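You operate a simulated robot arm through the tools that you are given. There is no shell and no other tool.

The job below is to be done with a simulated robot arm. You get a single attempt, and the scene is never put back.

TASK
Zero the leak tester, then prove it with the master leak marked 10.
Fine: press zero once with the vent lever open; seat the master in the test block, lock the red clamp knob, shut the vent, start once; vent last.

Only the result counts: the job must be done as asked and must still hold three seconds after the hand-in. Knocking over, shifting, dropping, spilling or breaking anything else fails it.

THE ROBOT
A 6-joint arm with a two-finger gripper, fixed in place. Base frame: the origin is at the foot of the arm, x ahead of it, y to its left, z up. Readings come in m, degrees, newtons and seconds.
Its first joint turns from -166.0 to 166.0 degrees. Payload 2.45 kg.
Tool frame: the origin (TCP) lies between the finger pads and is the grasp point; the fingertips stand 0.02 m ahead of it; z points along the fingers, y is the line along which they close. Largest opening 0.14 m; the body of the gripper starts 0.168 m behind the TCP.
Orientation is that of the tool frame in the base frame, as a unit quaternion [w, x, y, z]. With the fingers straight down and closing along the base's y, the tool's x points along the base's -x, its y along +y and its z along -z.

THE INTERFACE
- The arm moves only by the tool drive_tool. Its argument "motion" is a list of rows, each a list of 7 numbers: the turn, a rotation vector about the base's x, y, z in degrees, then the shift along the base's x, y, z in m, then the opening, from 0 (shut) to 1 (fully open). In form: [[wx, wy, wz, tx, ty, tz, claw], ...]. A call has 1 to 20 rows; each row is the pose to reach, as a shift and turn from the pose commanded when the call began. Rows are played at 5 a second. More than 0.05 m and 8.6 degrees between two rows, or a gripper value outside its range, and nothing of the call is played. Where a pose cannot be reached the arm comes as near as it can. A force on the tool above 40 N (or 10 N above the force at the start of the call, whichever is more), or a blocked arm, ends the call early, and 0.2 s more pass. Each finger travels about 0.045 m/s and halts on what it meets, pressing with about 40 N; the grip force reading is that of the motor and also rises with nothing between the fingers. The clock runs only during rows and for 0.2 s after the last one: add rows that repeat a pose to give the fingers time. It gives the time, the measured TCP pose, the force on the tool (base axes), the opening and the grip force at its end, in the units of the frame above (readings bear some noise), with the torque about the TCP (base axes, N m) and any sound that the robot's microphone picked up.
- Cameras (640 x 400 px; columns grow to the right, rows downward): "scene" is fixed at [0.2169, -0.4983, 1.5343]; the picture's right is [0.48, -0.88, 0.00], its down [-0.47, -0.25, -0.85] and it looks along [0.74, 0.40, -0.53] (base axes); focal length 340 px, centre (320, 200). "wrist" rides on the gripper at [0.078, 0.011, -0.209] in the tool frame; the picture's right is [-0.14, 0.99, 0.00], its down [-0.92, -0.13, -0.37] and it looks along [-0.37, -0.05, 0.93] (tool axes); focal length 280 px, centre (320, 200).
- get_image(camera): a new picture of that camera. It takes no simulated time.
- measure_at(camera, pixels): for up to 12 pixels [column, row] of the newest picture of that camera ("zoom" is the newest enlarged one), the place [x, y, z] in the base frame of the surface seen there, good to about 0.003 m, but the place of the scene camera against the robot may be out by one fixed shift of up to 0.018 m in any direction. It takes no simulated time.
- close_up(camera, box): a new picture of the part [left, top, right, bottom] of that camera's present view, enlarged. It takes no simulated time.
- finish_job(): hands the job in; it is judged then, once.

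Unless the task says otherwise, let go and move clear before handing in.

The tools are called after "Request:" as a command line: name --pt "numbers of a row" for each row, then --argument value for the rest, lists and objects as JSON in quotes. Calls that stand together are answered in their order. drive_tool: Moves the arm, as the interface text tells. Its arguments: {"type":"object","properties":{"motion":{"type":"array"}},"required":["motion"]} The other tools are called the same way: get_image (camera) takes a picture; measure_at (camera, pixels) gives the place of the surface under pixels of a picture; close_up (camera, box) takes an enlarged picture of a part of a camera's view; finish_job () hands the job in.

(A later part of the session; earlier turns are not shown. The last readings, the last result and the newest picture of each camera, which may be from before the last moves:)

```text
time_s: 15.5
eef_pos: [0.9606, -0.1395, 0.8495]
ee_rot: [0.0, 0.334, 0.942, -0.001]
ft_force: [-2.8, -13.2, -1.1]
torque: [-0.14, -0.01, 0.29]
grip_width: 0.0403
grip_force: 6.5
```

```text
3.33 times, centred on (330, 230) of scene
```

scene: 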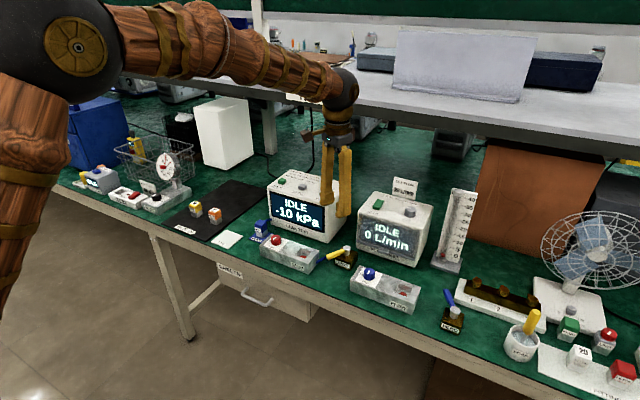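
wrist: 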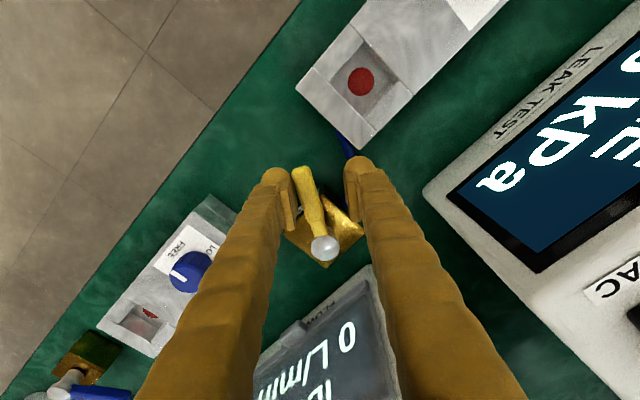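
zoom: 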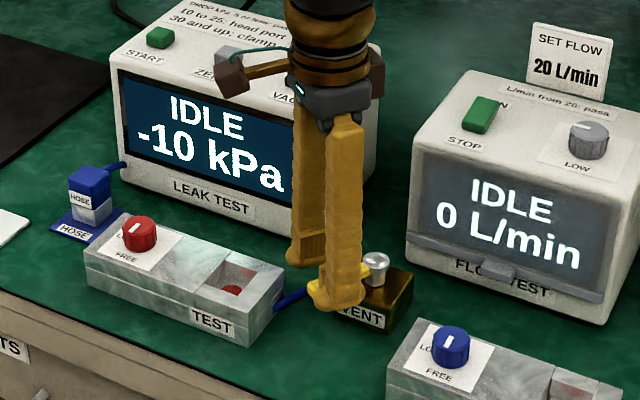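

The lever is back at its starting end with the fork lightly pressing (13 N). I'll centre the fork, lift straight out, and close the gripper for button pressing.

Request:
drive_tool --pt "0 0 6 -0.003 -0.0045 0 0.25" --pt "0 0 12 -0.0058 -0.009 0 0.3" --pt "0 0 12 -0.0058 -0.009 0.02 0.3" --pt "0 0 12 -0.0058 -0.009 0.06 0.3" --pt "0 0 12 -0.0058 -0.009 0.1 0.3" --pt "0 0 12 -0.0058 -0.009 0.15 0.2" --pt "0 0 12 -0.0058 -0.009 0.2 0.1" --pt "0 0 12 -0.0058 -0.009 0.23 0" --pt "0 0 12 -0.0058 -0.009 0.23 0" --pt "0 0 12 -0.0058 -0.009 0.23 0"

Request:
close_up --camera "scene" --box '[260, 170, 400, 290]'

Request:
get_image --camera "wrist"

```text
time_s: 17.7
eef_pos: [0.9558, -0.1475, 1.0798]
ee_rot: [0.0, 0.233, 0.972, -0.001]
ft_force: [-0.3, -0.8, -0.1]
torque: [0.0, -0.02, 0.02]
grip_width: 0.0
grip_force: 29.1
```

```text
3.33 times, centred on (330, 230) of scene
```

zoom: 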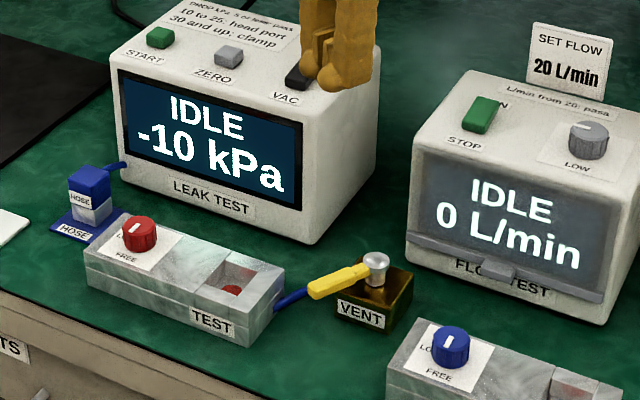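

```text
taken
```

wrist: 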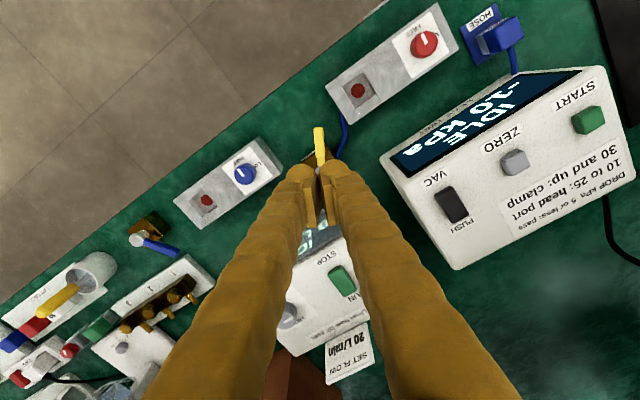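

The vent lever is back at its start end and the gripper is clear and shut. I'll measure the ZERO button (wrist ~513,161), START (589,119) and the tester's top from this view.

Request:
close_up --camera "wrist" --box '[480, 130, 550, 190]'

Request:
measure_at --camera "wrist" --pixels '[[513, 159], [507, 156], [519, 160], [514, 171], [502, 175], [530, 163], [588, 118], [580, 115], [597, 118], [590, 131], [560, 150], [450, 203]]'

```text
6.67 times, centred on (515, 160) of wrist
```

zoom: 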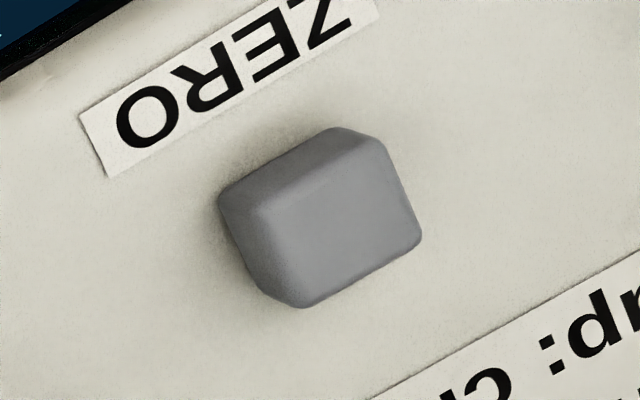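

```text
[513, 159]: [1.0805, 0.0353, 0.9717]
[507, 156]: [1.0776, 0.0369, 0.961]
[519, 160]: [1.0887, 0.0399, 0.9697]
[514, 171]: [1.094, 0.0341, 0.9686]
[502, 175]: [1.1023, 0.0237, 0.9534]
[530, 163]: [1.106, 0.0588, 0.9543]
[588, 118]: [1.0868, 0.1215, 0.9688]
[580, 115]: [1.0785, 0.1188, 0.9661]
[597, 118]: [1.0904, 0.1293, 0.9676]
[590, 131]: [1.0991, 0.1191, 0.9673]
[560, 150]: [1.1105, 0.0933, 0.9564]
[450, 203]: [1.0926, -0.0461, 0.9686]
```

ZERO's top face centre is about (1.087,0.040,0.970), START's about (1.088,0.122,0.968), and the tester top is at 0.954. I'll straighten the yaw and move sideways in line with ZERO, staying high.

Request:
drive_tool --pt "0 0 7 0 0.045 0 0" --pt "0 0 14 0 0.09 0 0" --pt "0 0 21 0 0.135 0 0" --pt "0 0 27 0 0.175 0 0" --pt "0 0 27 0 0.1895 0 0" --pt "0 0 27 0 0.1895 0 0"

Request:
drive_tool --pt "0 -5 0 0.02 0 0 0" --pt "0 -10 0 0.04 0 0 0" --pt "0 -15 0 0.06 0 0 0" --pt "0 -20 0 0.085 0 0 0" --pt "0 -25 0 0.11 0 0 0" --pt "0 -25 0 0.12 0 0 0" --pt "0 -25 0 0.12 0 0 0"

Request:
get_image --camera "wrist"

Request:
get_image --camera "scene"

```text
time_s: 19.1
eef_pos: [0.9553, 0.0415, 1.0777]
ee_rot: [0.001, 0.001, 1.0, -0.001]
ft_force: [0.5, -0.5, -0.7]
torque: [0.03, -0.02, -0.01]
grip_width: 0.0
grip_force: 29.3
```

```text
time_s: 20.7
eef_pos: [1.0743, 0.0413, 1.0792]
ee_rot: [0.218, 0.0, 0.976, 0.0]
ft_force: [0.2, 0.6, 0.3]
torque: [-0.01, -0.01, 0.0]
grip_width: 0.0003
grip_force: 29.4
```

```text
taken
```

wrist: 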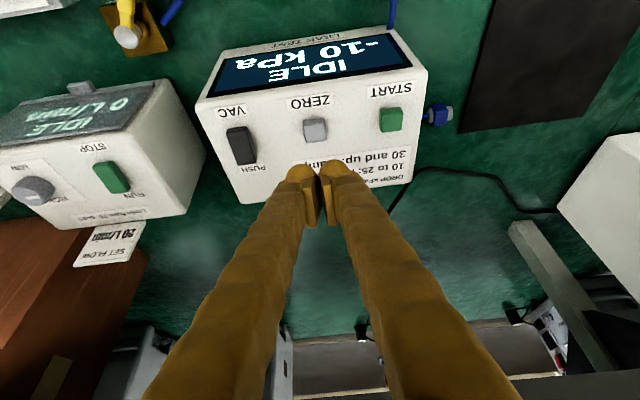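

```text
taken
```

scene: 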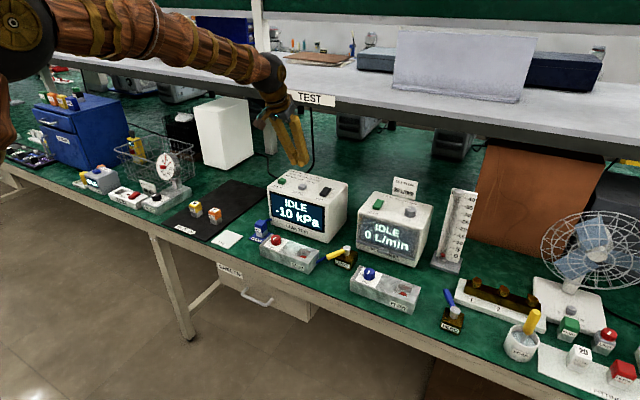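

The tilted pose is reached and ZERO is visible at wrist (316,130). I'll measure button positions again from here and check the shelf edge clearance behind.

Request:
measure_at --camera "wrist" --pixels '[[316, 127], [308, 128], [324, 128], [316, 122], [316, 134], [391, 117], [316, 141], [340, 130], [391, 125]]'

Request:
measure_at --camera "scene" --pixels '[[310, 98], [250, 88], [400, 118], [300, 60]]'

Request:
close_up --camera "wrist" --box '[220, 60, 430, 210]'

```text
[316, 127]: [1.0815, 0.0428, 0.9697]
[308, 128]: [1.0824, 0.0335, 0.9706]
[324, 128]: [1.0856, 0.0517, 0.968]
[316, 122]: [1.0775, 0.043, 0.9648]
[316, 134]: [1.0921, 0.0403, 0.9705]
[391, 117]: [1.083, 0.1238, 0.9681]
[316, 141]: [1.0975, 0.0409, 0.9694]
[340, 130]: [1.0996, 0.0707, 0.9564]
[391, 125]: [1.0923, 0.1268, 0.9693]
```

```text
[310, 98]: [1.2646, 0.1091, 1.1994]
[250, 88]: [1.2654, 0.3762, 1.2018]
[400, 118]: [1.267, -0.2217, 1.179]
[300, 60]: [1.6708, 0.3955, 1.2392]
```

```text
2.67 times, centred on (325, 135) of wrist
```

zoom: 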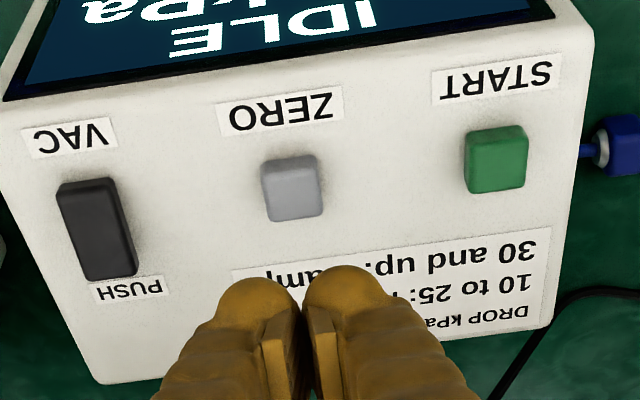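

ZERO's centre is (1.088,0.042,0.970), the shelf edge is well behind at x≈1.265. I'll bring the lower fingertip edge over ZERO and approach to just short of contact, then check.

Request:
drive_tool --pt "0 0 0 0.012 0.001 -0.025 0" --pt "0 0 0 0.0205 0.0015 -0.05 0" --pt "0 0 0 0.0205 0.0015 -0.065 0" --pt "0 0 0 0.0205 0.0015 -0.074 0" --pt "0 0 0 0.0205 0.0015 -0.074 0"

Request:
get_image --camera "wrist"

Request:
close_up --camera "scene" --box '[260, 150, 360, 225]'

```text
time_s: 21.9
eef_pos: [1.0952, 0.0431, 1.004]
ee_rot: [0.217, 0.0, 0.976, 0.0]
ft_force: [-0.3, 0.9, -0.2]
torque: [0.0, -0.01, 0.0]
grip_width: 0.0002
grip_force: 29.5
```

```text
taken
```

wrist: 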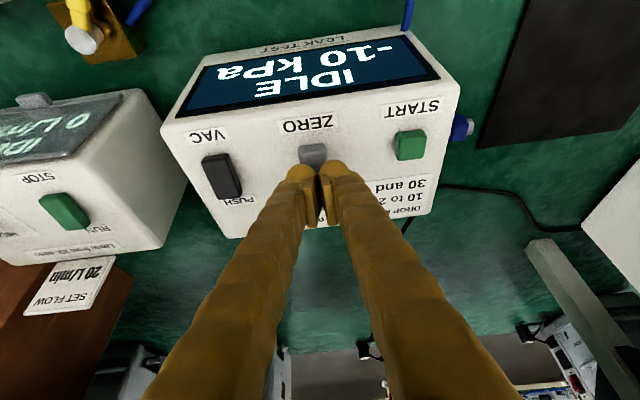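

```text
5.33 times, centred on (310, 188) of scene
```

zoom: 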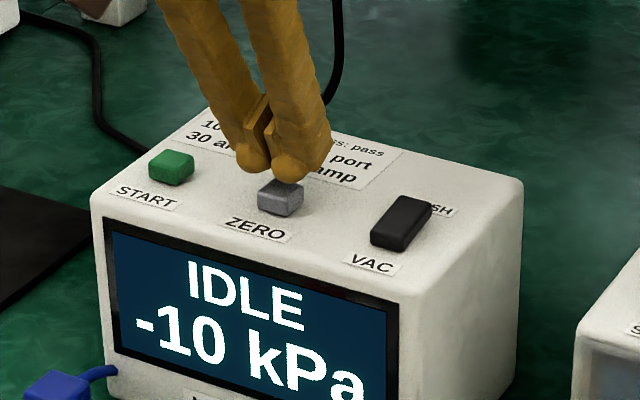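

The fingertip edge hovers about 8 mm above the middle of ZERO with -10 kPa still shown. I'll press down slowly in small steps and hold.

Request:
drive_tool --pt "0 0 0 0 0 -0.004 0" --pt "0 0 0 0 0 -0.007 0" --pt "0 0 0 0 0 -0.009 0" --pt "0 0 0 0 0 -0.011 0" --pt "0 0 0 0 0 -0.0125 0" --pt "0 0 0 0 0 -0.014 0" --pt "0 0 0 0 0 -0.014 0"

Request:
close_up --camera "scene" --box '[260, 150, 360, 225]'

```text
time_s: 23.5
eef_pos: [1.0949, 0.0441, 0.9915]
ee_rot: [0.218, 0.0, 0.976, -0.001]
ft_force: [0.9, -0.3, 0.7]
torque: [0.0, 0.0, 0.0]
grip_width: 0.0058
grip_force: 29.3
```

```text
5.33 times, centred on (310, 188) of scene
```

zoom: 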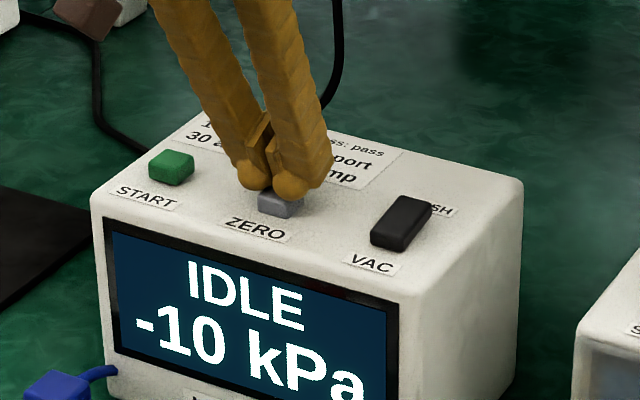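

No noticeable force yet (0.7 N) and the display still reads -10 kPa, though the fingers parted by 6 mm. I'll look closer with the wrist camera before pressing deeper.

Request:
close_up --camera "wrist" --box '[260, 120, 380, 230]'

Request:
close_up --camera "scene" --box '[290, 170, 330, 200]'

```text
3.64 times, centred on (320, 175) of wrist
```

zoom: 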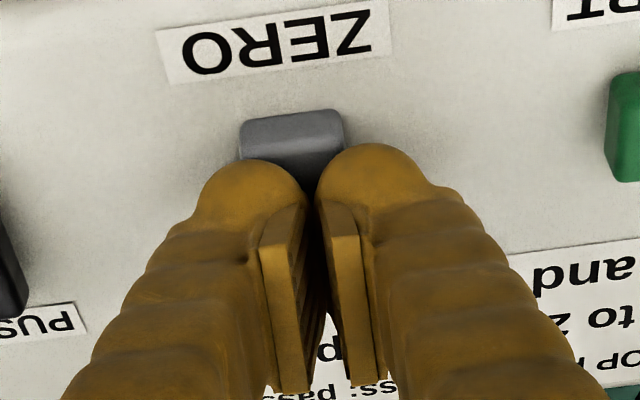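

```text
13.33 times, centred on (310, 185) of scene
```

zoom: 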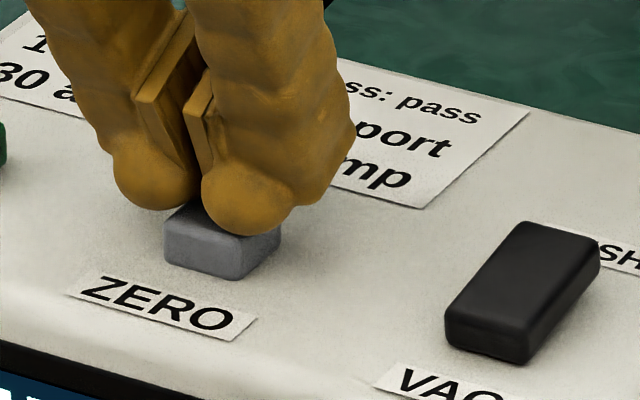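

The button sits in the cleft between the two rounded fingertips and wedged them apart, so it isn't being pushed properly. I'll lift, shift 10 mm so one fingertip is centred on ZERO, and press again.

Request:
drive_tool --pt "0 0 0 0 0 0.008 0" --pt "0 0 0 0 0 0.02 0" --pt "0 0 0 0 0.008 0.02 0" --pt "0 0 0 0 0.008 0.02 0" --pt "0 0 0 0 0.008 0.014 0" --pt "0 0 0 0 0.008 0.014 0"

Request:
close_up --camera "wrist" --box '[240, 60, 460, 230]'

Request:
close_up --camera "scene" --box '[270, 160, 340, 210]'

```text
time_s: 24.9
eef_pos: [1.0953, 0.052, 1.0058]
ee_rot: [0.218, 0.0, 0.976, 0.0]
ft_force: [0.1, 0.0, -0.2]
torque: [0.0, 0.0, -0.02]
grip_width: 0.0
grip_force: 29.3
```

```text
2.35 times, centred on (350, 145) of wrist
```

zoom: 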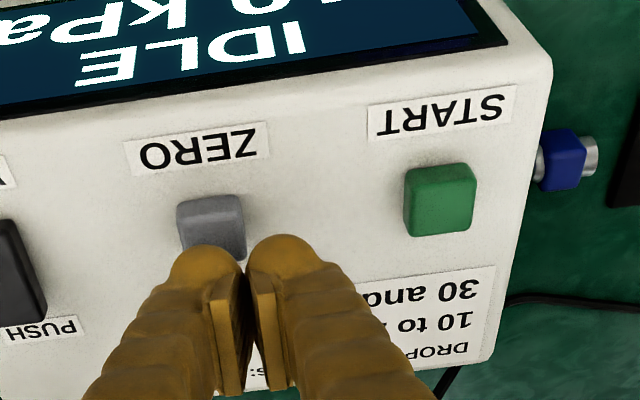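

```text
8.00 times, centred on (305, 185) of scene
```

zoom: 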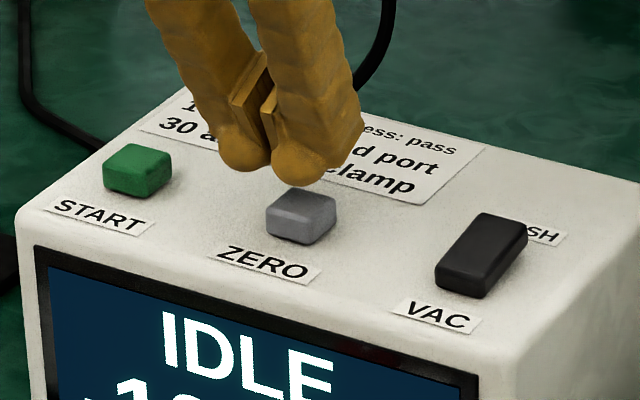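

The -y fingertip is now in line with ZERO in y, but it looks rearward in x. I'll measure fingertip and button in the same scene view to get the relative offset.

Request:
measure_at --camera "zoom" --pixels '[[298, 178], [298, 160], [302, 205], [302, 195], [320, 170], [285, 165], [240, 160], [285, 200], [325, 200], [302, 220]]'

```text
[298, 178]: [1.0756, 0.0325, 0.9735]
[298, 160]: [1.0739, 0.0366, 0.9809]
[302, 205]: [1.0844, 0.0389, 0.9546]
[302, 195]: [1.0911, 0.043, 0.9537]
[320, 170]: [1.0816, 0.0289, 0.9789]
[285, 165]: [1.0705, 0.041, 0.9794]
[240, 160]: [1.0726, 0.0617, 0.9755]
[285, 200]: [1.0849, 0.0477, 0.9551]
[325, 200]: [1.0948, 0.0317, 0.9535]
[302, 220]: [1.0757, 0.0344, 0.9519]
```

Fingertips are rounded, so the lowest point is near x≈1.096; I'll shift 8 mm toward the robot to centre on ZERO and press down gradually to TCP z≈0.984.

Request:
drive_tool --pt "0 0 0 -0.008 0 0 0" --pt "0 0 0 -0.008 0 -0.008 0" --pt "0 0 0 -0.008 0 -0.012 0" --pt "0 0 0 -0.008 0 -0.015 0" --pt "0 0 0 -0.008 0 -0.0165 0" --pt "0 0 0 -0.008 0 -0.018 0" --pt "0 0 0 -0.008 0 -0.018 0"

Request:
close_up --camera "scene" --box '[260, 150, 360, 225]'

```text
time_s: 26.5
eef_pos: [1.0885, 0.0514, 0.9871]
ee_rot: [0.217, 0.001, 0.976, -0.001]
ft_force: [1.1, -0.8, 2.2]
torque: [-0.07, 0.0, -0.01]
grip_width: 0.0
grip_force: 29.6
heard: click
```

```text
5.33 times, centred on (310, 188) of scene
```

zoom: 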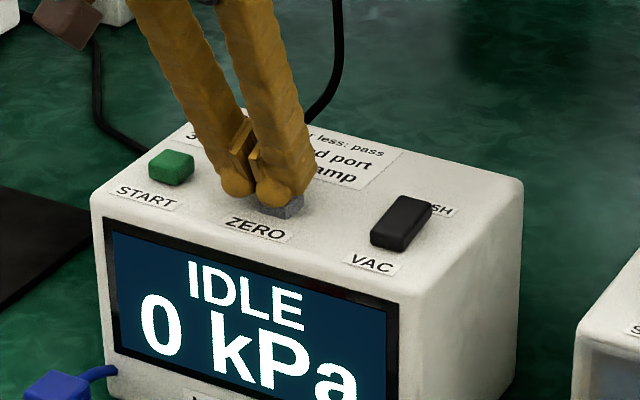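

A click was heard and the display now reads 0 kPa, so ZERO was pressed once. I'll lift straight off and travel high over to the master area, opening the fingers to about 70 mm.

Request:
drive_tool --pt "0 0 0 0 0 0.02 0" --pt "0 0 0 0 0 0.05 0" --pt "0 0 0 0 0 0.09 0" --pt "0 0 0 -0.03 0.03 0.1 0.1" --pt "0 0 0 -0.05 0.07 0.1 0.2" --pt "0 0 0 -0.07 0.11 0.1 0.3" --pt "0 0 0 -0.09 0.15 0.1 0.4" --pt "0 0 0 -0.11 0.19 0.1 0.5" --pt "0 0 0 -0.12 0.235 0.1 0.5" --pt "0 0 0 -0.13 0.28 0.1 0.5" --pt "0 0 0 -0.135 0.32 0.1 0.5" --pt "0 0 0 -0.135 0.36 0.1 0.5" --pt "0 0 0 -0.135 0.397 0.08 0.5" --pt "0 0 0 -0.135 0.397 0.06 0.5" --pt "0 0 0 -0.135 0.397 0.03 0.5" --pt "0 0 0 -0.135 0.397 0.03 0.5"

Request:
get_image --camera "wrist"

Request:
get_image --camera "scene"

```text
time_s: 29.9
eef_pos: [0.9526, 0.4481, 1.0145]
ee_rot: [0.217, 0.0, 0.976, -0.001]
ft_force: [-1.0, 0.0, 0.9]
torque: [0.03, 0.0, -0.04]
grip_width: 0.0699
grip_force: 0.1
```

```text
taken
```

wrist: 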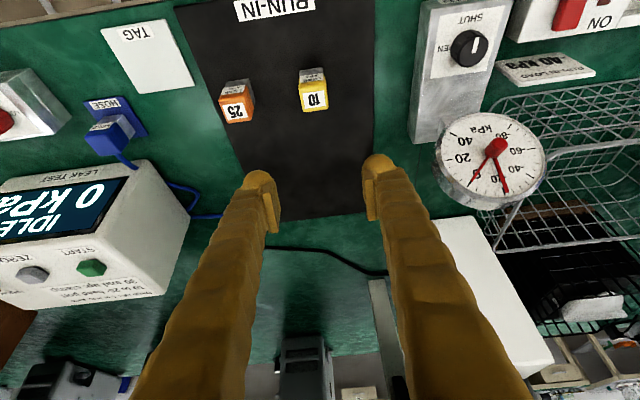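

```text
taken
```

scene: 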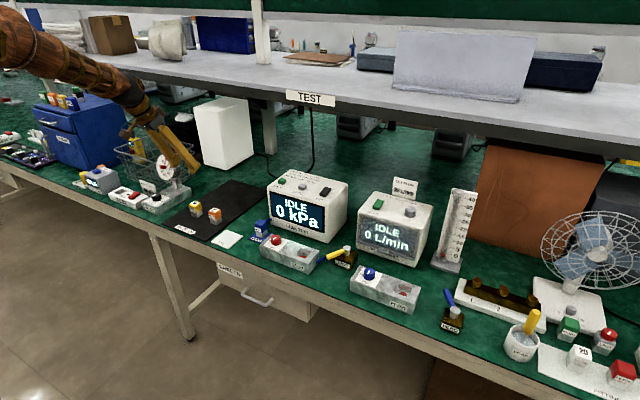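

The display holds 0 kPa and the master 10 is at wrist (313,92). I'll measure the master and nearby gauge for clearance.

Request:
close_up --camera "wrist" --box '[285, 60, 345, 115]'

Request:
measure_at --camera "wrist" --pixels '[[313, 103], [303, 106], [324, 104], [302, 92], [324, 91], [313, 85], [312, 76], [440, 170], [420, 130], [460, 200], [236, 113], [248, 110]]'

```text
7.27 times, centred on (315, 88) of wrist
```

zoom: 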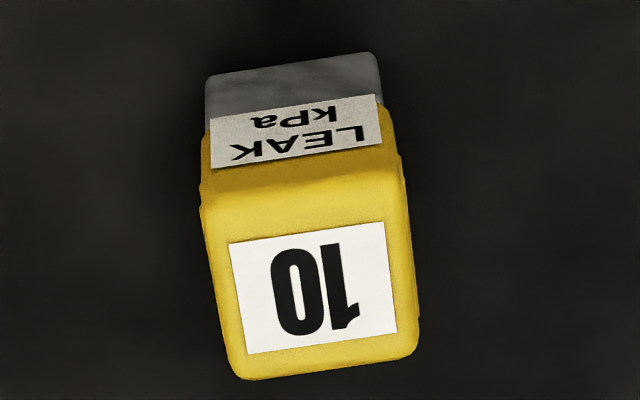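

```text
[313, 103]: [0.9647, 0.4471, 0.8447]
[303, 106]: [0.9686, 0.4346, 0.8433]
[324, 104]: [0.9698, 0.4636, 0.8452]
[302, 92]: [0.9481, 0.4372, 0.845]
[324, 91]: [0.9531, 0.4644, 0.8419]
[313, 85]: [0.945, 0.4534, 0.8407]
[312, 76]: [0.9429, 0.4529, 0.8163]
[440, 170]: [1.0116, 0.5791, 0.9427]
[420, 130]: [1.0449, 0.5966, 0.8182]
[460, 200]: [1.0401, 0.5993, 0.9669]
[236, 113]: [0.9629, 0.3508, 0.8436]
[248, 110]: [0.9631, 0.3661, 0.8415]
```

Master 10's top centre is about (0.960,0.449,0.845), gauge and neighbours are clear. I'll descend partway with 70 mm opening and verify alignment.

Request:
drive_tool --pt "0 0 0 0.004 0.001 -0.03 0.5" --pt "0 0 0 0.0077 0.002 -0.06 0.5" --pt "0 0 0 0.0077 0.002 -0.09 0.5" --pt "0 0 0 0.0077 0.002 -0.115 0.5" --pt "0 0 0 0.0077 0.002 -0.13 0.5" --pt "0 0 0 0.0077 0.002 -0.13 0.5"

Request:
get_image --camera "wrist"

Request:
close_up --camera "scene" --box '[140, 120, 260, 240]'

```text
time_s: 31.3
eef_pos: [0.9607, 0.4504, 0.8879]
ee_rot: [0.217, 0.0, 0.976, 0.0]
ft_force: [-0.1, -0.5, 0.5]
torque: [-0.04, -0.02, 0.0]
grip_width: 0.0701
grip_force: 0.0
```

```text
taken
```

wrist: 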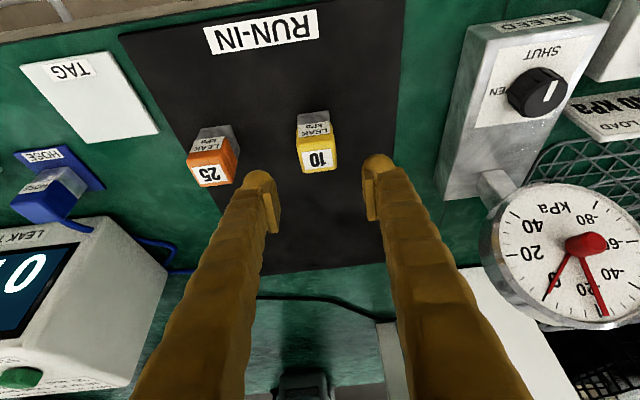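

```text
3.33 times, centred on (200, 180) of scene
```

zoom: 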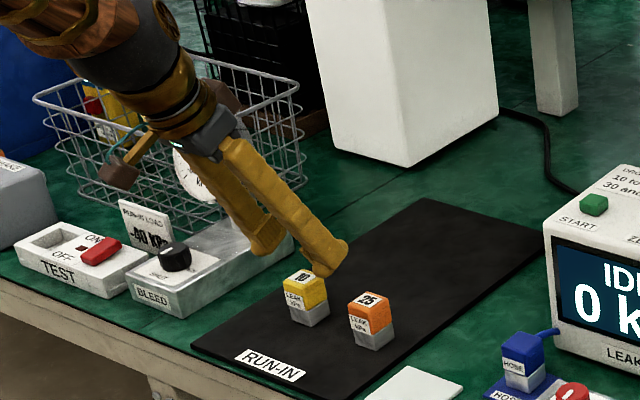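

The master sits nicely between the fingers (tips at ~258,190 and 378,170; box at 317,150). I'll refine the box measurement at this closer range.

Request:
measure_at --camera "wrist" --pixels '[[318, 160], [306, 164], [332, 162], [304, 148], [331, 146], [318, 168], [318, 147], [315, 135], [311, 122]]'

Request:
close_up --camera "wrist" --box '[240, 90, 400, 220]'

```text
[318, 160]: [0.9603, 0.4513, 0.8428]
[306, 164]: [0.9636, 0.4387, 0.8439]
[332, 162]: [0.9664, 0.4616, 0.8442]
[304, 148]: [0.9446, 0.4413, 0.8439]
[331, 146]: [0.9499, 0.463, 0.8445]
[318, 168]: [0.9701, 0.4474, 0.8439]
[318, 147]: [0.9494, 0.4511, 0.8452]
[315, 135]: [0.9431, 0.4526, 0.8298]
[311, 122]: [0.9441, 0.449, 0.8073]
```

```text
3.08 times, centred on (320, 155) of wrist
```

zoom: 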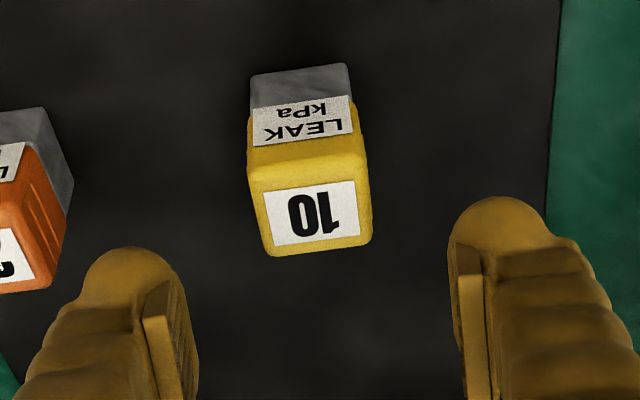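

Box centre is (0.959,0.450), matching the TCP line. I'll descend to TCP z≈0.835 and close on the yellow part.

Request:
drive_tool --pt "0 0 0 -0.001 0 -0.02 0.5" --pt "0 0 0 -0.001 0 -0.04 0.5" --pt "0 0 0 -0.001 0 -0.052 0.5" --pt "0 0 0 -0.001 0 -0.052 0.5" --pt "0 0 0 -0.001 0 -0.052 0.35" --pt "0 0 0 -0.001 0 -0.052 0.2" --pt "0 0 0 -0.001 0 -0.052 0.1" --pt "0 0 0 -0.001 0 -0.052 0.1" --pt "0 0 0 -0.001 0 -0.052 0.1"

Request:
get_image --camera "wrist"

Request:
close_up --camera "scene" --box '[160, 160, 260, 240]'

```text
time_s: 33.3
eef_pos: [0.9606, 0.4509, 0.8347]
ee_rot: [0.217, 0.001, 0.976, -0.001]
ft_force: [0.6, 0.2, 0.1]
torque: [0.01, -0.03, 0.0]
grip_width: 0.0328
grip_force: 40.2
```

```text
taken
```

wrist: 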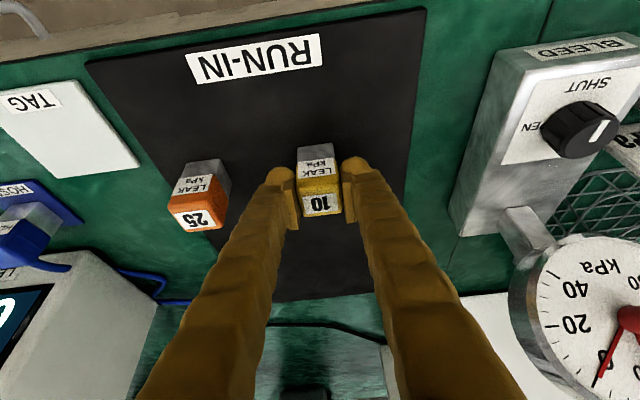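

```text
5.00 times, centred on (210, 200) of scene
```

zoom: 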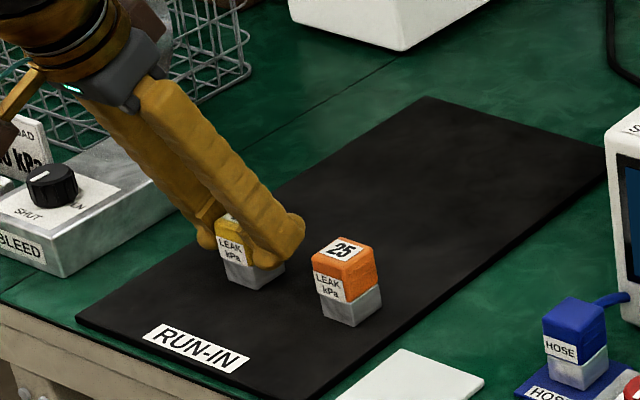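

The grip closed at 32.8 mm with 40 N on the master. I'll lift it straight up and check that it's held.

Request:
drive_tool --pt "0 0 0 0 0 0.01 0.1" --pt "0 0 0 0 0 0.03 0.1" --pt "0 0 0 0 0 0.06 0.1" --pt "0 0 0 0 0 0.09 0.1" --pt "0 0 0 0 0 0.115 0.1" --pt "0 0 0 0 0 0.115 0.1"

Request:
get_image --camera "wrist"

Request:
close_up --camera "scene" --box '[160, 140, 260, 240]'

```text
time_s: 34.7
eef_pos: [0.9579, 0.4509, 0.9493]
ee_rot: [0.217, 0.0, 0.976, -0.001]
ft_force: [-0.1, -0.1, -1.0]
torque: [0.02, 0.0, 0.0]
grip_width: 0.0325
grip_force: 40.5
```

```text
taken
```

wrist: 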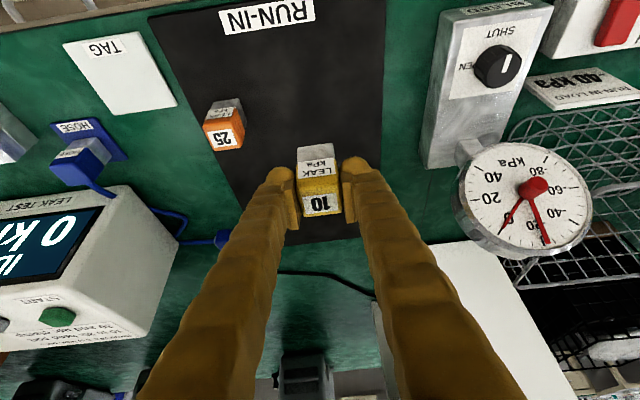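

```text
4.00 times, centred on (210, 190) of scene
```

zoom: 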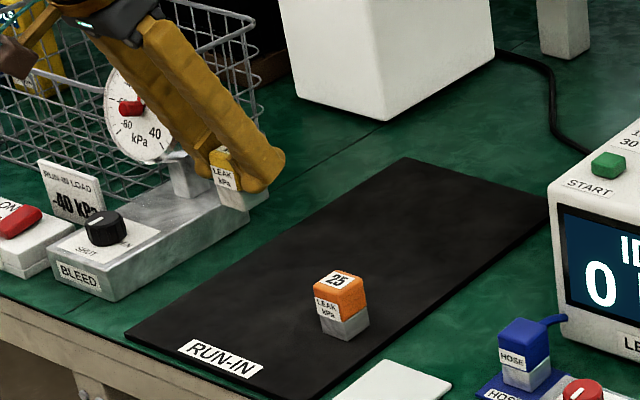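

The master is held upright. I'll measure its position relative to the TCP so the base can be aligned with the recess.

Request:
close_up --camera "wrist" --box '[260, 130, 380, 240]'

Request:
measure_at --camera "wrist" --pixels '[[320, 205], [310, 198], [333, 195], [308, 212], [335, 210], [317, 170], [315, 155], [302, 152], [330, 152], [318, 183], [300, 160], [333, 158]]'

```text
3.64 times, centred on (320, 185) of wrist
```

zoom: 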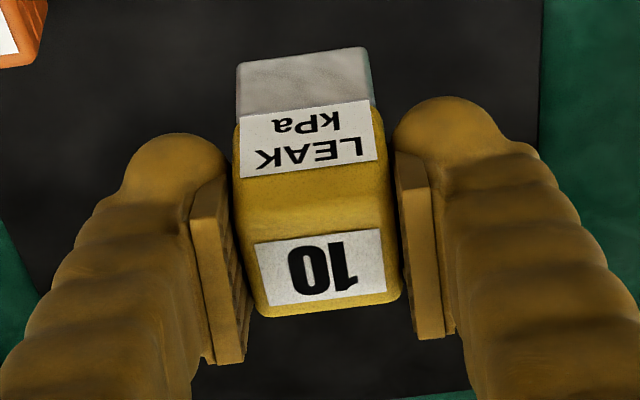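

```text
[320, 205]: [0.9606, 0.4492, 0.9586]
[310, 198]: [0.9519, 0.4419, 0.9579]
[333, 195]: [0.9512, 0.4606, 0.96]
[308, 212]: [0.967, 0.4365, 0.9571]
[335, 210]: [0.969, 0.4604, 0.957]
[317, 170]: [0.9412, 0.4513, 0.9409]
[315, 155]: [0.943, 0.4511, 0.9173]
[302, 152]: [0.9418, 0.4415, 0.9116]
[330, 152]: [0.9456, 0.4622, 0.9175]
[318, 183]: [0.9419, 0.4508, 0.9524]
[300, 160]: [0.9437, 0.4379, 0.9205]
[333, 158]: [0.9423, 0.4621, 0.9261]
```

The master's axis coincides with the TCP (base 30 mm wide, top 9 mm above TCP). I'll carry it back and sideways to a viewing pose in front of the test block.

Request:
drive_tool --pt "0 0 0 -0.02 -0.03 0.01 0.1" --pt "0 0 0 -0.04 -0.07 0.02 0.1" --pt "0 0 0 -0.06 -0.11 0.02 0.1" --pt "0 0 0 -0.075 -0.15 0.02 0.1" --pt "0 0 0 -0.089 -0.19 0.02 0.1" --pt "0 0 0 -0.089 -0.235 0.02 0.1" --pt "0 0 0 -0.089 -0.28 0.02 0.1" --pt "0 0 0 -0.089 -0.325 0.02 0.1" --pt "0 0 0 -0.089 -0.37 0.02 0.1" --pt "0 0 0 -0.089 -0.415 0.02 0.1" --pt "0 0 0 -0.089 -0.46 0.02 0.1" --pt "0 0 0 -0.089 -0.49 0.02 0.1" --pt "0 0 0 -0.089 -0.501 0.02 0.1" --pt "0 0 0 -0.089 -0.501 0.02 0.1"

Request:
get_image --camera "wrist"

Request:
get_image --camera "scene"

```text
time_s: 37.7
eef_pos: [0.8706, -0.0525, 0.9701]
ee_rot: [0.217, 0.001, 0.976, 0.0]
ft_force: [0.8, -0.2, -2.0]
torque: [-0.02, 0.01, 0.01]
grip_width: 0.0326
grip_force: 39.3
```

```text
taken
```

wrist: 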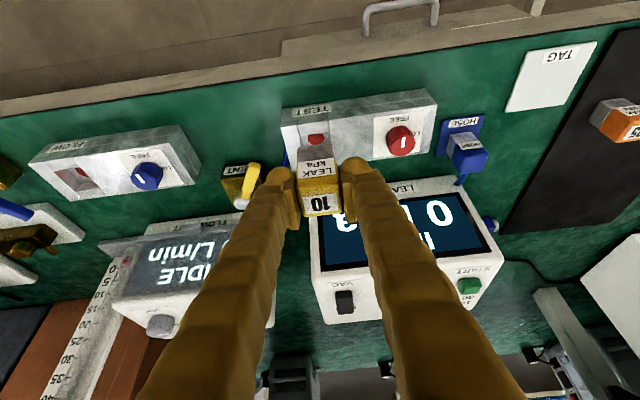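

```text
taken
```

scene: 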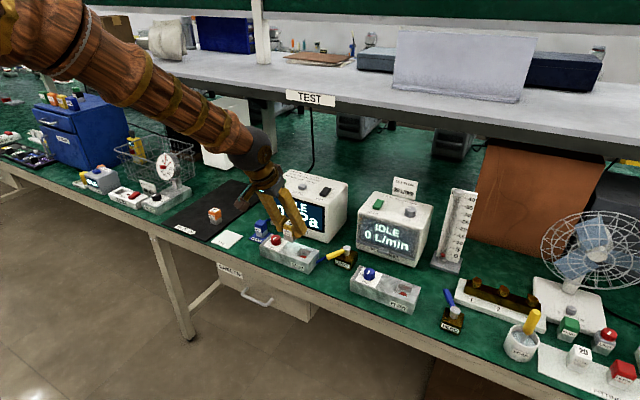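

The recess (wrist ~317,138) is partly hidden behind the master. I'll shift sideways 6 cm to get a clear view for measuring.

Request:
drive_tool --pt "0 0 0 0 0.03 0 0.1" --pt "0 0 0 0 0.06 0 0.1" --pt "0 0 0 0 0.06 0 0.1"

Request:
get_image --camera "wrist"

Request:
close_up --camera "wrist" --box '[210, 90, 310, 190]'

```text
time_s: 38.5
eef_pos: [0.8693, 0.0083, 0.9678]
ee_rot: [0.218, 0.001, 0.976, -0.001]
ft_force: [-0.8, -1.1, -0.8]
torque: [0.0, -0.03, 0.0]
grip_width: 0.0325
grip_force: 39.5
```

```text
taken
```

wrist: 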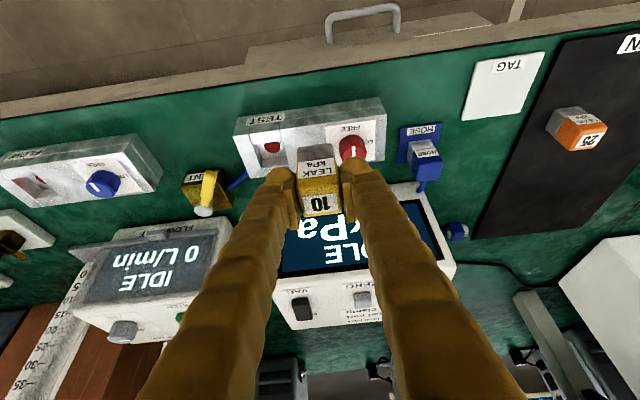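

```text
4.00 times, centred on (260, 140) of wrist
```

zoom: 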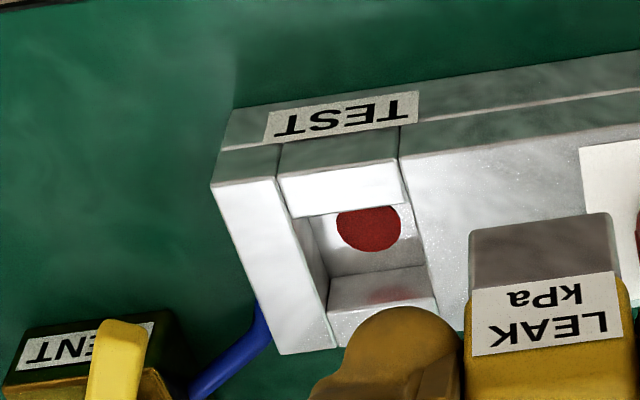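

Now the recess is visible: near wall top (340,185), red port (370,228), far wall (380,285). I'll measure these edges on this zoom.

Request:
measure_at --camera "zoom" --pixels '[[345, 200], [345, 210], [370, 230], [400, 232], [340, 260], [370, 263], [380, 300], [380, 307], [300, 215], [318, 300], [405, 180], [425, 250]]'

Request:
measure_at --camera "zoom" --pixels '[[290, 195], [330, 320], [275, 190], [300, 300], [395, 170], [440, 300], [410, 215], [330, 290], [385, 280], [420, 220], [310, 230], [360, 330]]'

```text
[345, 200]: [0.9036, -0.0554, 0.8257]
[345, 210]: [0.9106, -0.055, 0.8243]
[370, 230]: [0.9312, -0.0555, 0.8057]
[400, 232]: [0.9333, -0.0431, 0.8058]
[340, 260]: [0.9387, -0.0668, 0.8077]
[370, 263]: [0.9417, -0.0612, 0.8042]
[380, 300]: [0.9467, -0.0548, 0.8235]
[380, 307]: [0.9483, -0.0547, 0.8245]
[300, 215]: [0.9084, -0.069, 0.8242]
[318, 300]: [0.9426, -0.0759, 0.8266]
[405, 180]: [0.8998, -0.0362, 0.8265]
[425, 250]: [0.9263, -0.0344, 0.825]
```

```text
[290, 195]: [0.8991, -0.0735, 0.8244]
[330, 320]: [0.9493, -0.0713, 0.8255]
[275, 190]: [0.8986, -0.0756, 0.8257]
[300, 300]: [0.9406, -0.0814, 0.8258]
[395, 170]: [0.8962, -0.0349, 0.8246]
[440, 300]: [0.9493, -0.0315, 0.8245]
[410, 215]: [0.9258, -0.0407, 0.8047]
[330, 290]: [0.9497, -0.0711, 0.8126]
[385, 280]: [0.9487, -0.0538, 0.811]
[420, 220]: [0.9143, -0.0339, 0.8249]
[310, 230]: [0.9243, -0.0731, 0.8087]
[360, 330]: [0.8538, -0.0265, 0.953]
```

The recess spans about x 0.911–0.948, y −0.072…−0.036 (centre ≈ (0.929,−0.054), 3 mm clearance each side), floor 0.8055. I'll bring the master over it at a hover and check.

Request:
drive_tool --pt "0 0 0 0.015 -0.03 0 0.1" --pt "0 0 0 0.03 -0.062 0 0.1" --pt "0 0 0 0.059 -0.062 -0.02 0.1" --pt "0 0 0 0.059 -0.062 -0.05 0.1" --pt "0 0 0 0.059 -0.062 -0.075 0.1" --pt "0 0 0 0.059 -0.062 -0.085 0.1" --pt "0 0 0 0.059 -0.062 -0.085 0.1"

Request:
get_image --camera "wrist"

Request:
close_up --camera "scene" --box '[250, 200, 350, 285]'

Request:
close_up --camera "wrist" --box '[250, 110, 390, 230]'

```text
time_s: 40.1
eef_pos: [0.9294, -0.0532, 0.8843]
ee_rot: [0.217, 0.001, 0.976, -0.001]
ft_force: [1.0, -0.2, -0.7]
torque: [-0.01, -0.01, 0.0]
grip_width: 0.0327
grip_force: 40.0
```

```text
taken
```

wrist: 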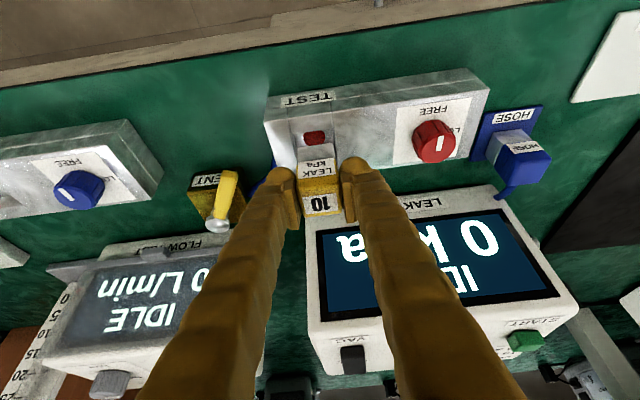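

```text
4.71 times, centred on (300, 242) of scene
```

zoom: 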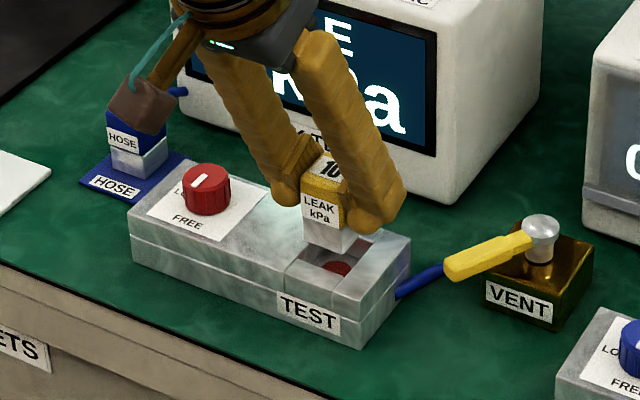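

```text
3.33 times, centred on (320, 170) of wrist
```

zoom: 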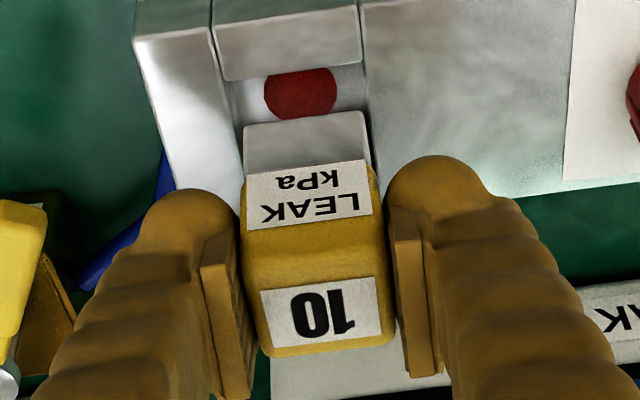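

The base hovers ~11 mm above the recess and looks close to centred (slightly right). I'll measure base corners against recess edges in this zoom.

Request:
measure_at --camera "zoom" --pixels '[[255, 135], [305, 130], [355, 125], [290, 65], [290, 75], [340, 60], [222, 120], [380, 120], [235, 100], [300, 95], [205, 60], [375, 60]]'

Request:
measure_at --camera "zoom" --pixels '[[248, 140], [366, 130], [248, 165], [368, 165], [243, 150], [255, 145], [360, 140], [320, 320], [250, 300], [390, 300]]'

```text
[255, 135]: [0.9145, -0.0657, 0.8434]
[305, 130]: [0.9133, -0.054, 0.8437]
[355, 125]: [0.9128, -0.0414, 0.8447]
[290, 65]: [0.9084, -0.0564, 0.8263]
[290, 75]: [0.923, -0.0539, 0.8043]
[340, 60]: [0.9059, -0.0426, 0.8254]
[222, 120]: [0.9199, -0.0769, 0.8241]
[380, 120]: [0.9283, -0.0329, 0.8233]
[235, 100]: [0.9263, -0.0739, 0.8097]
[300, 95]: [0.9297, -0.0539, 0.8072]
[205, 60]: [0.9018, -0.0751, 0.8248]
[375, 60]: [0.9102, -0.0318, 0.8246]
```

```text
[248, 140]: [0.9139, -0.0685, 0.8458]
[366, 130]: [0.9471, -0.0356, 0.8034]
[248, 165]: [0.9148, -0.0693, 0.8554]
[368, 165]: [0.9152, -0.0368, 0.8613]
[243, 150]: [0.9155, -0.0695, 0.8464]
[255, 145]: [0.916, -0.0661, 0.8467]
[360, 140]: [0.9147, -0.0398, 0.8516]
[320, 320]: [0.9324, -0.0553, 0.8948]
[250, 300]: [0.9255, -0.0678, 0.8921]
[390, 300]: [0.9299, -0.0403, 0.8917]
```

The base (x≈0.914–0.944, y≈−0.0695…−0.038) fits centrally within the recess (0.911–0.948, −0.073…−0.035). I'll lower it gently into the recess.

Request:
drive_tool --pt "0 0 0 0 -0.0003 -0.008 0.1" --pt "0 0 0 0 -0.0003 -0.014 0.1" --pt "0 0 0 0 -0.0003 -0.019 0.1" --pt "0 0 0 0 -0.0003 -0.023 0.1" --pt "0 0 0 0 -0.0003 -0.027 0.1" --pt "0 0 0 0 -0.0003 -0.029 0.1" --pt "0 0 0 0 -0.0003 -0.029 0.1"

Request:
get_image --camera "wrist"

Request:
close_up --camera "scene" --box '[250, 200, 350, 285]'

```text
time_s: 41.7
eef_pos: [0.929, -0.0533, 0.8559]
ee_rot: [0.217, 0.001, 0.976, -0.001]
ft_force: [-0.5, 0.0, -0.5]
torque: [-0.03, 0.01, -0.03]
grip_width: 0.0327
grip_force: 40.2
```

```text
taken
```

wrist: 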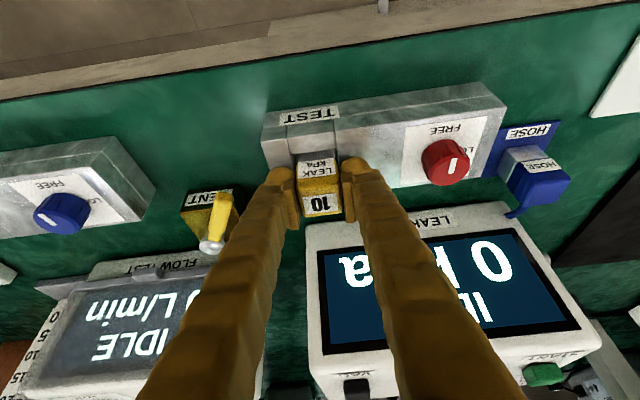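

```text
4.71 times, centred on (300, 242) of scene
```

zoom: 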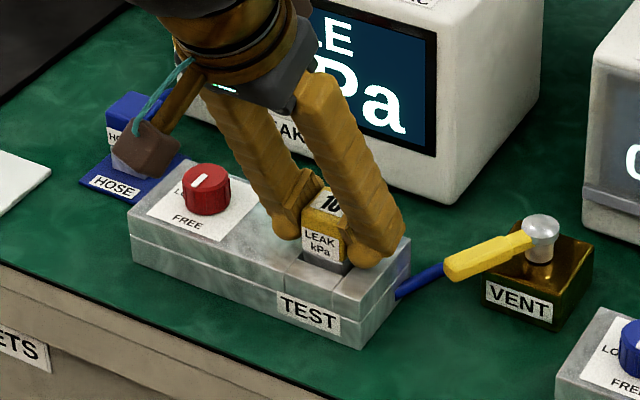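

It entered the recess with no side force. I'll lower the last few millimetres to the floor.

Request:
drive_tool --pt "0 0 0 0 0 -0.001 0.1" --pt "0 0 0 0 0 -0.002 0.1" --pt "0 0 0 0 0 -0.003 0.1" --pt "0 0 0 0 0 -0.003 0.1"

Request:
close_up --camera "wrist" --box '[250, 110, 390, 230]'

```text
time_s: 42.7
eef_pos: [0.9294, -0.0534, 0.8526]
ee_rot: [0.217, 0.0, 0.976, -0.001]
ft_force: [-1.3, 0.3, 6.0]
torque: [0.06, 0.08, -0.01]
grip_width: 0.0326
grip_force: 40.3
```

```text
3.33 times, centred on (320, 170) of wrist
```

zoom: 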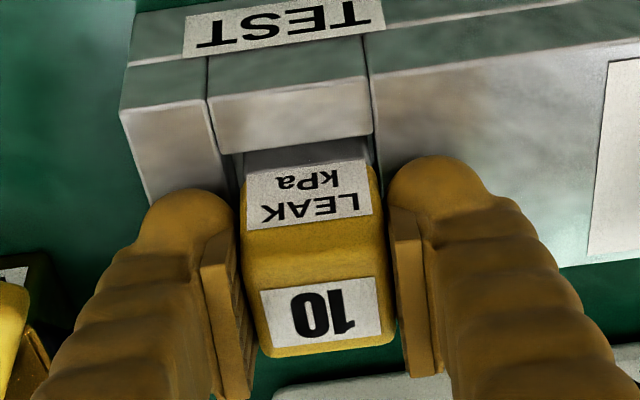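

The base is on the floor (6 N upward). I'll open the fingers to 50 mm and lift straight away.

Request:
drive_tool --pt "0 0 0 0 0 0.0005 0.2" --pt "0 0 0 0 0 0.0005 0.3" --pt "0 0 0 0 0 0.0005 0.36" --pt "0 0 0 0 0 0.0005 0.36" --pt "0 0 0 0 0 0.02 0.36" --pt "0 0 0 0 0 0.05 0.36" --pt "0 0 0 0 0 0.09 0.36" --pt "0 0 0 0 0 0.13 0.36" --pt "0 0 0 0 0 0.15 0.36" --pt "0 0 0 0 0 0.15 0.36"

Request:
get_image --camera "wrist"

Request:
close_up --camera "scene" --box '[250, 180, 370, 285]'

```text
time_s: 44.9
eef_pos: [0.9303, -0.0512, 1.0021]
ee_rot: [0.217, 0.0, 0.976, 0.0]
ft_force: [-0.1, 0.3, -0.3]
torque: [0.0, 0.02, 0.03]
grip_width: 0.0504
grip_force: 0.2
```

```text
taken
```

wrist: 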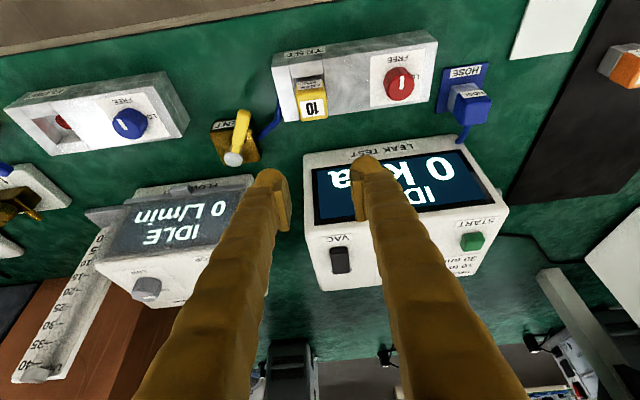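

```text
3.81 times, centred on (310, 232) of scene
```

zoom: 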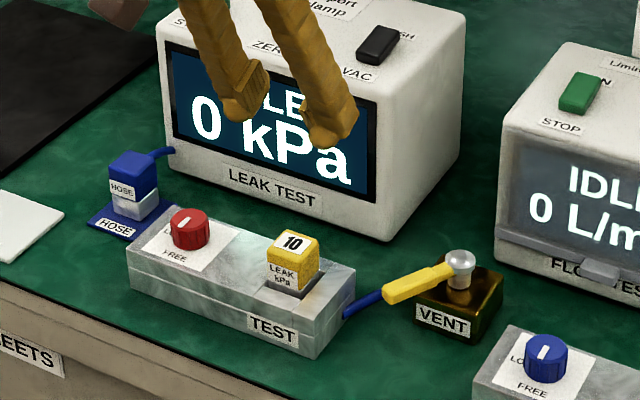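

The master stands in the recess after release. I'll zoom to verify seating and measure the red clamp knob.

Request:
close_up --camera "wrist" --box '[265, 30, 445, 130]'

Request:
measure_at --camera "zoom" --pixels '[[170, 270], [145, 280], [195, 275], [170, 240], [470, 190], [450, 200], [510, 200], [480, 170], [480, 220], [450, 150], [180, 195], [120, 250]]'

Request:
close_up --camera "scene" --box '[255, 225, 325, 280]'

```text
3.56 times, centred on (355, 80) of wrist
```

zoom: 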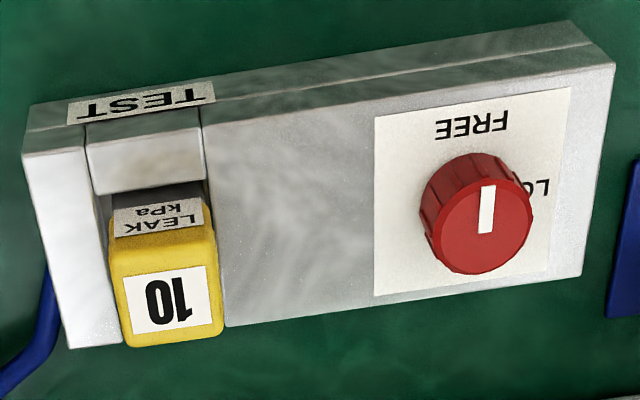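

```text
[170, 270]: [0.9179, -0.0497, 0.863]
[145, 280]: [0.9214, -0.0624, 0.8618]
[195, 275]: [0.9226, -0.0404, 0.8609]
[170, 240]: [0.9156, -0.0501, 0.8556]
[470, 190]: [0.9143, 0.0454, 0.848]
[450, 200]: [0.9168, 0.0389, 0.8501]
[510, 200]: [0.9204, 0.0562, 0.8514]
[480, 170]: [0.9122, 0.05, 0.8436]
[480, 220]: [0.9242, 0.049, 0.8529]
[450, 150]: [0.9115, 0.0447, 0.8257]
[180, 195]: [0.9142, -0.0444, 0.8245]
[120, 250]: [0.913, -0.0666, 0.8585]
```

```text
7.27 times, centred on (290, 252) of scene
```

zoom: 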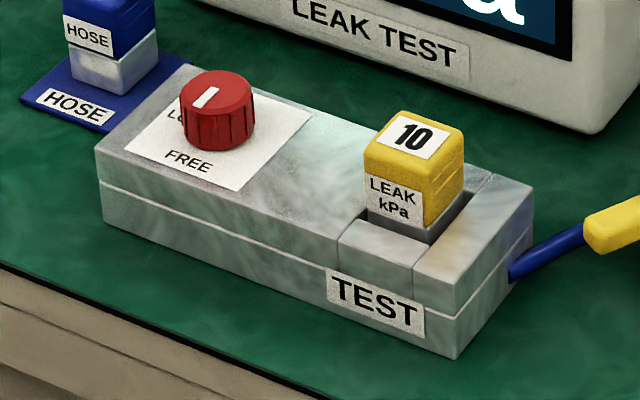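

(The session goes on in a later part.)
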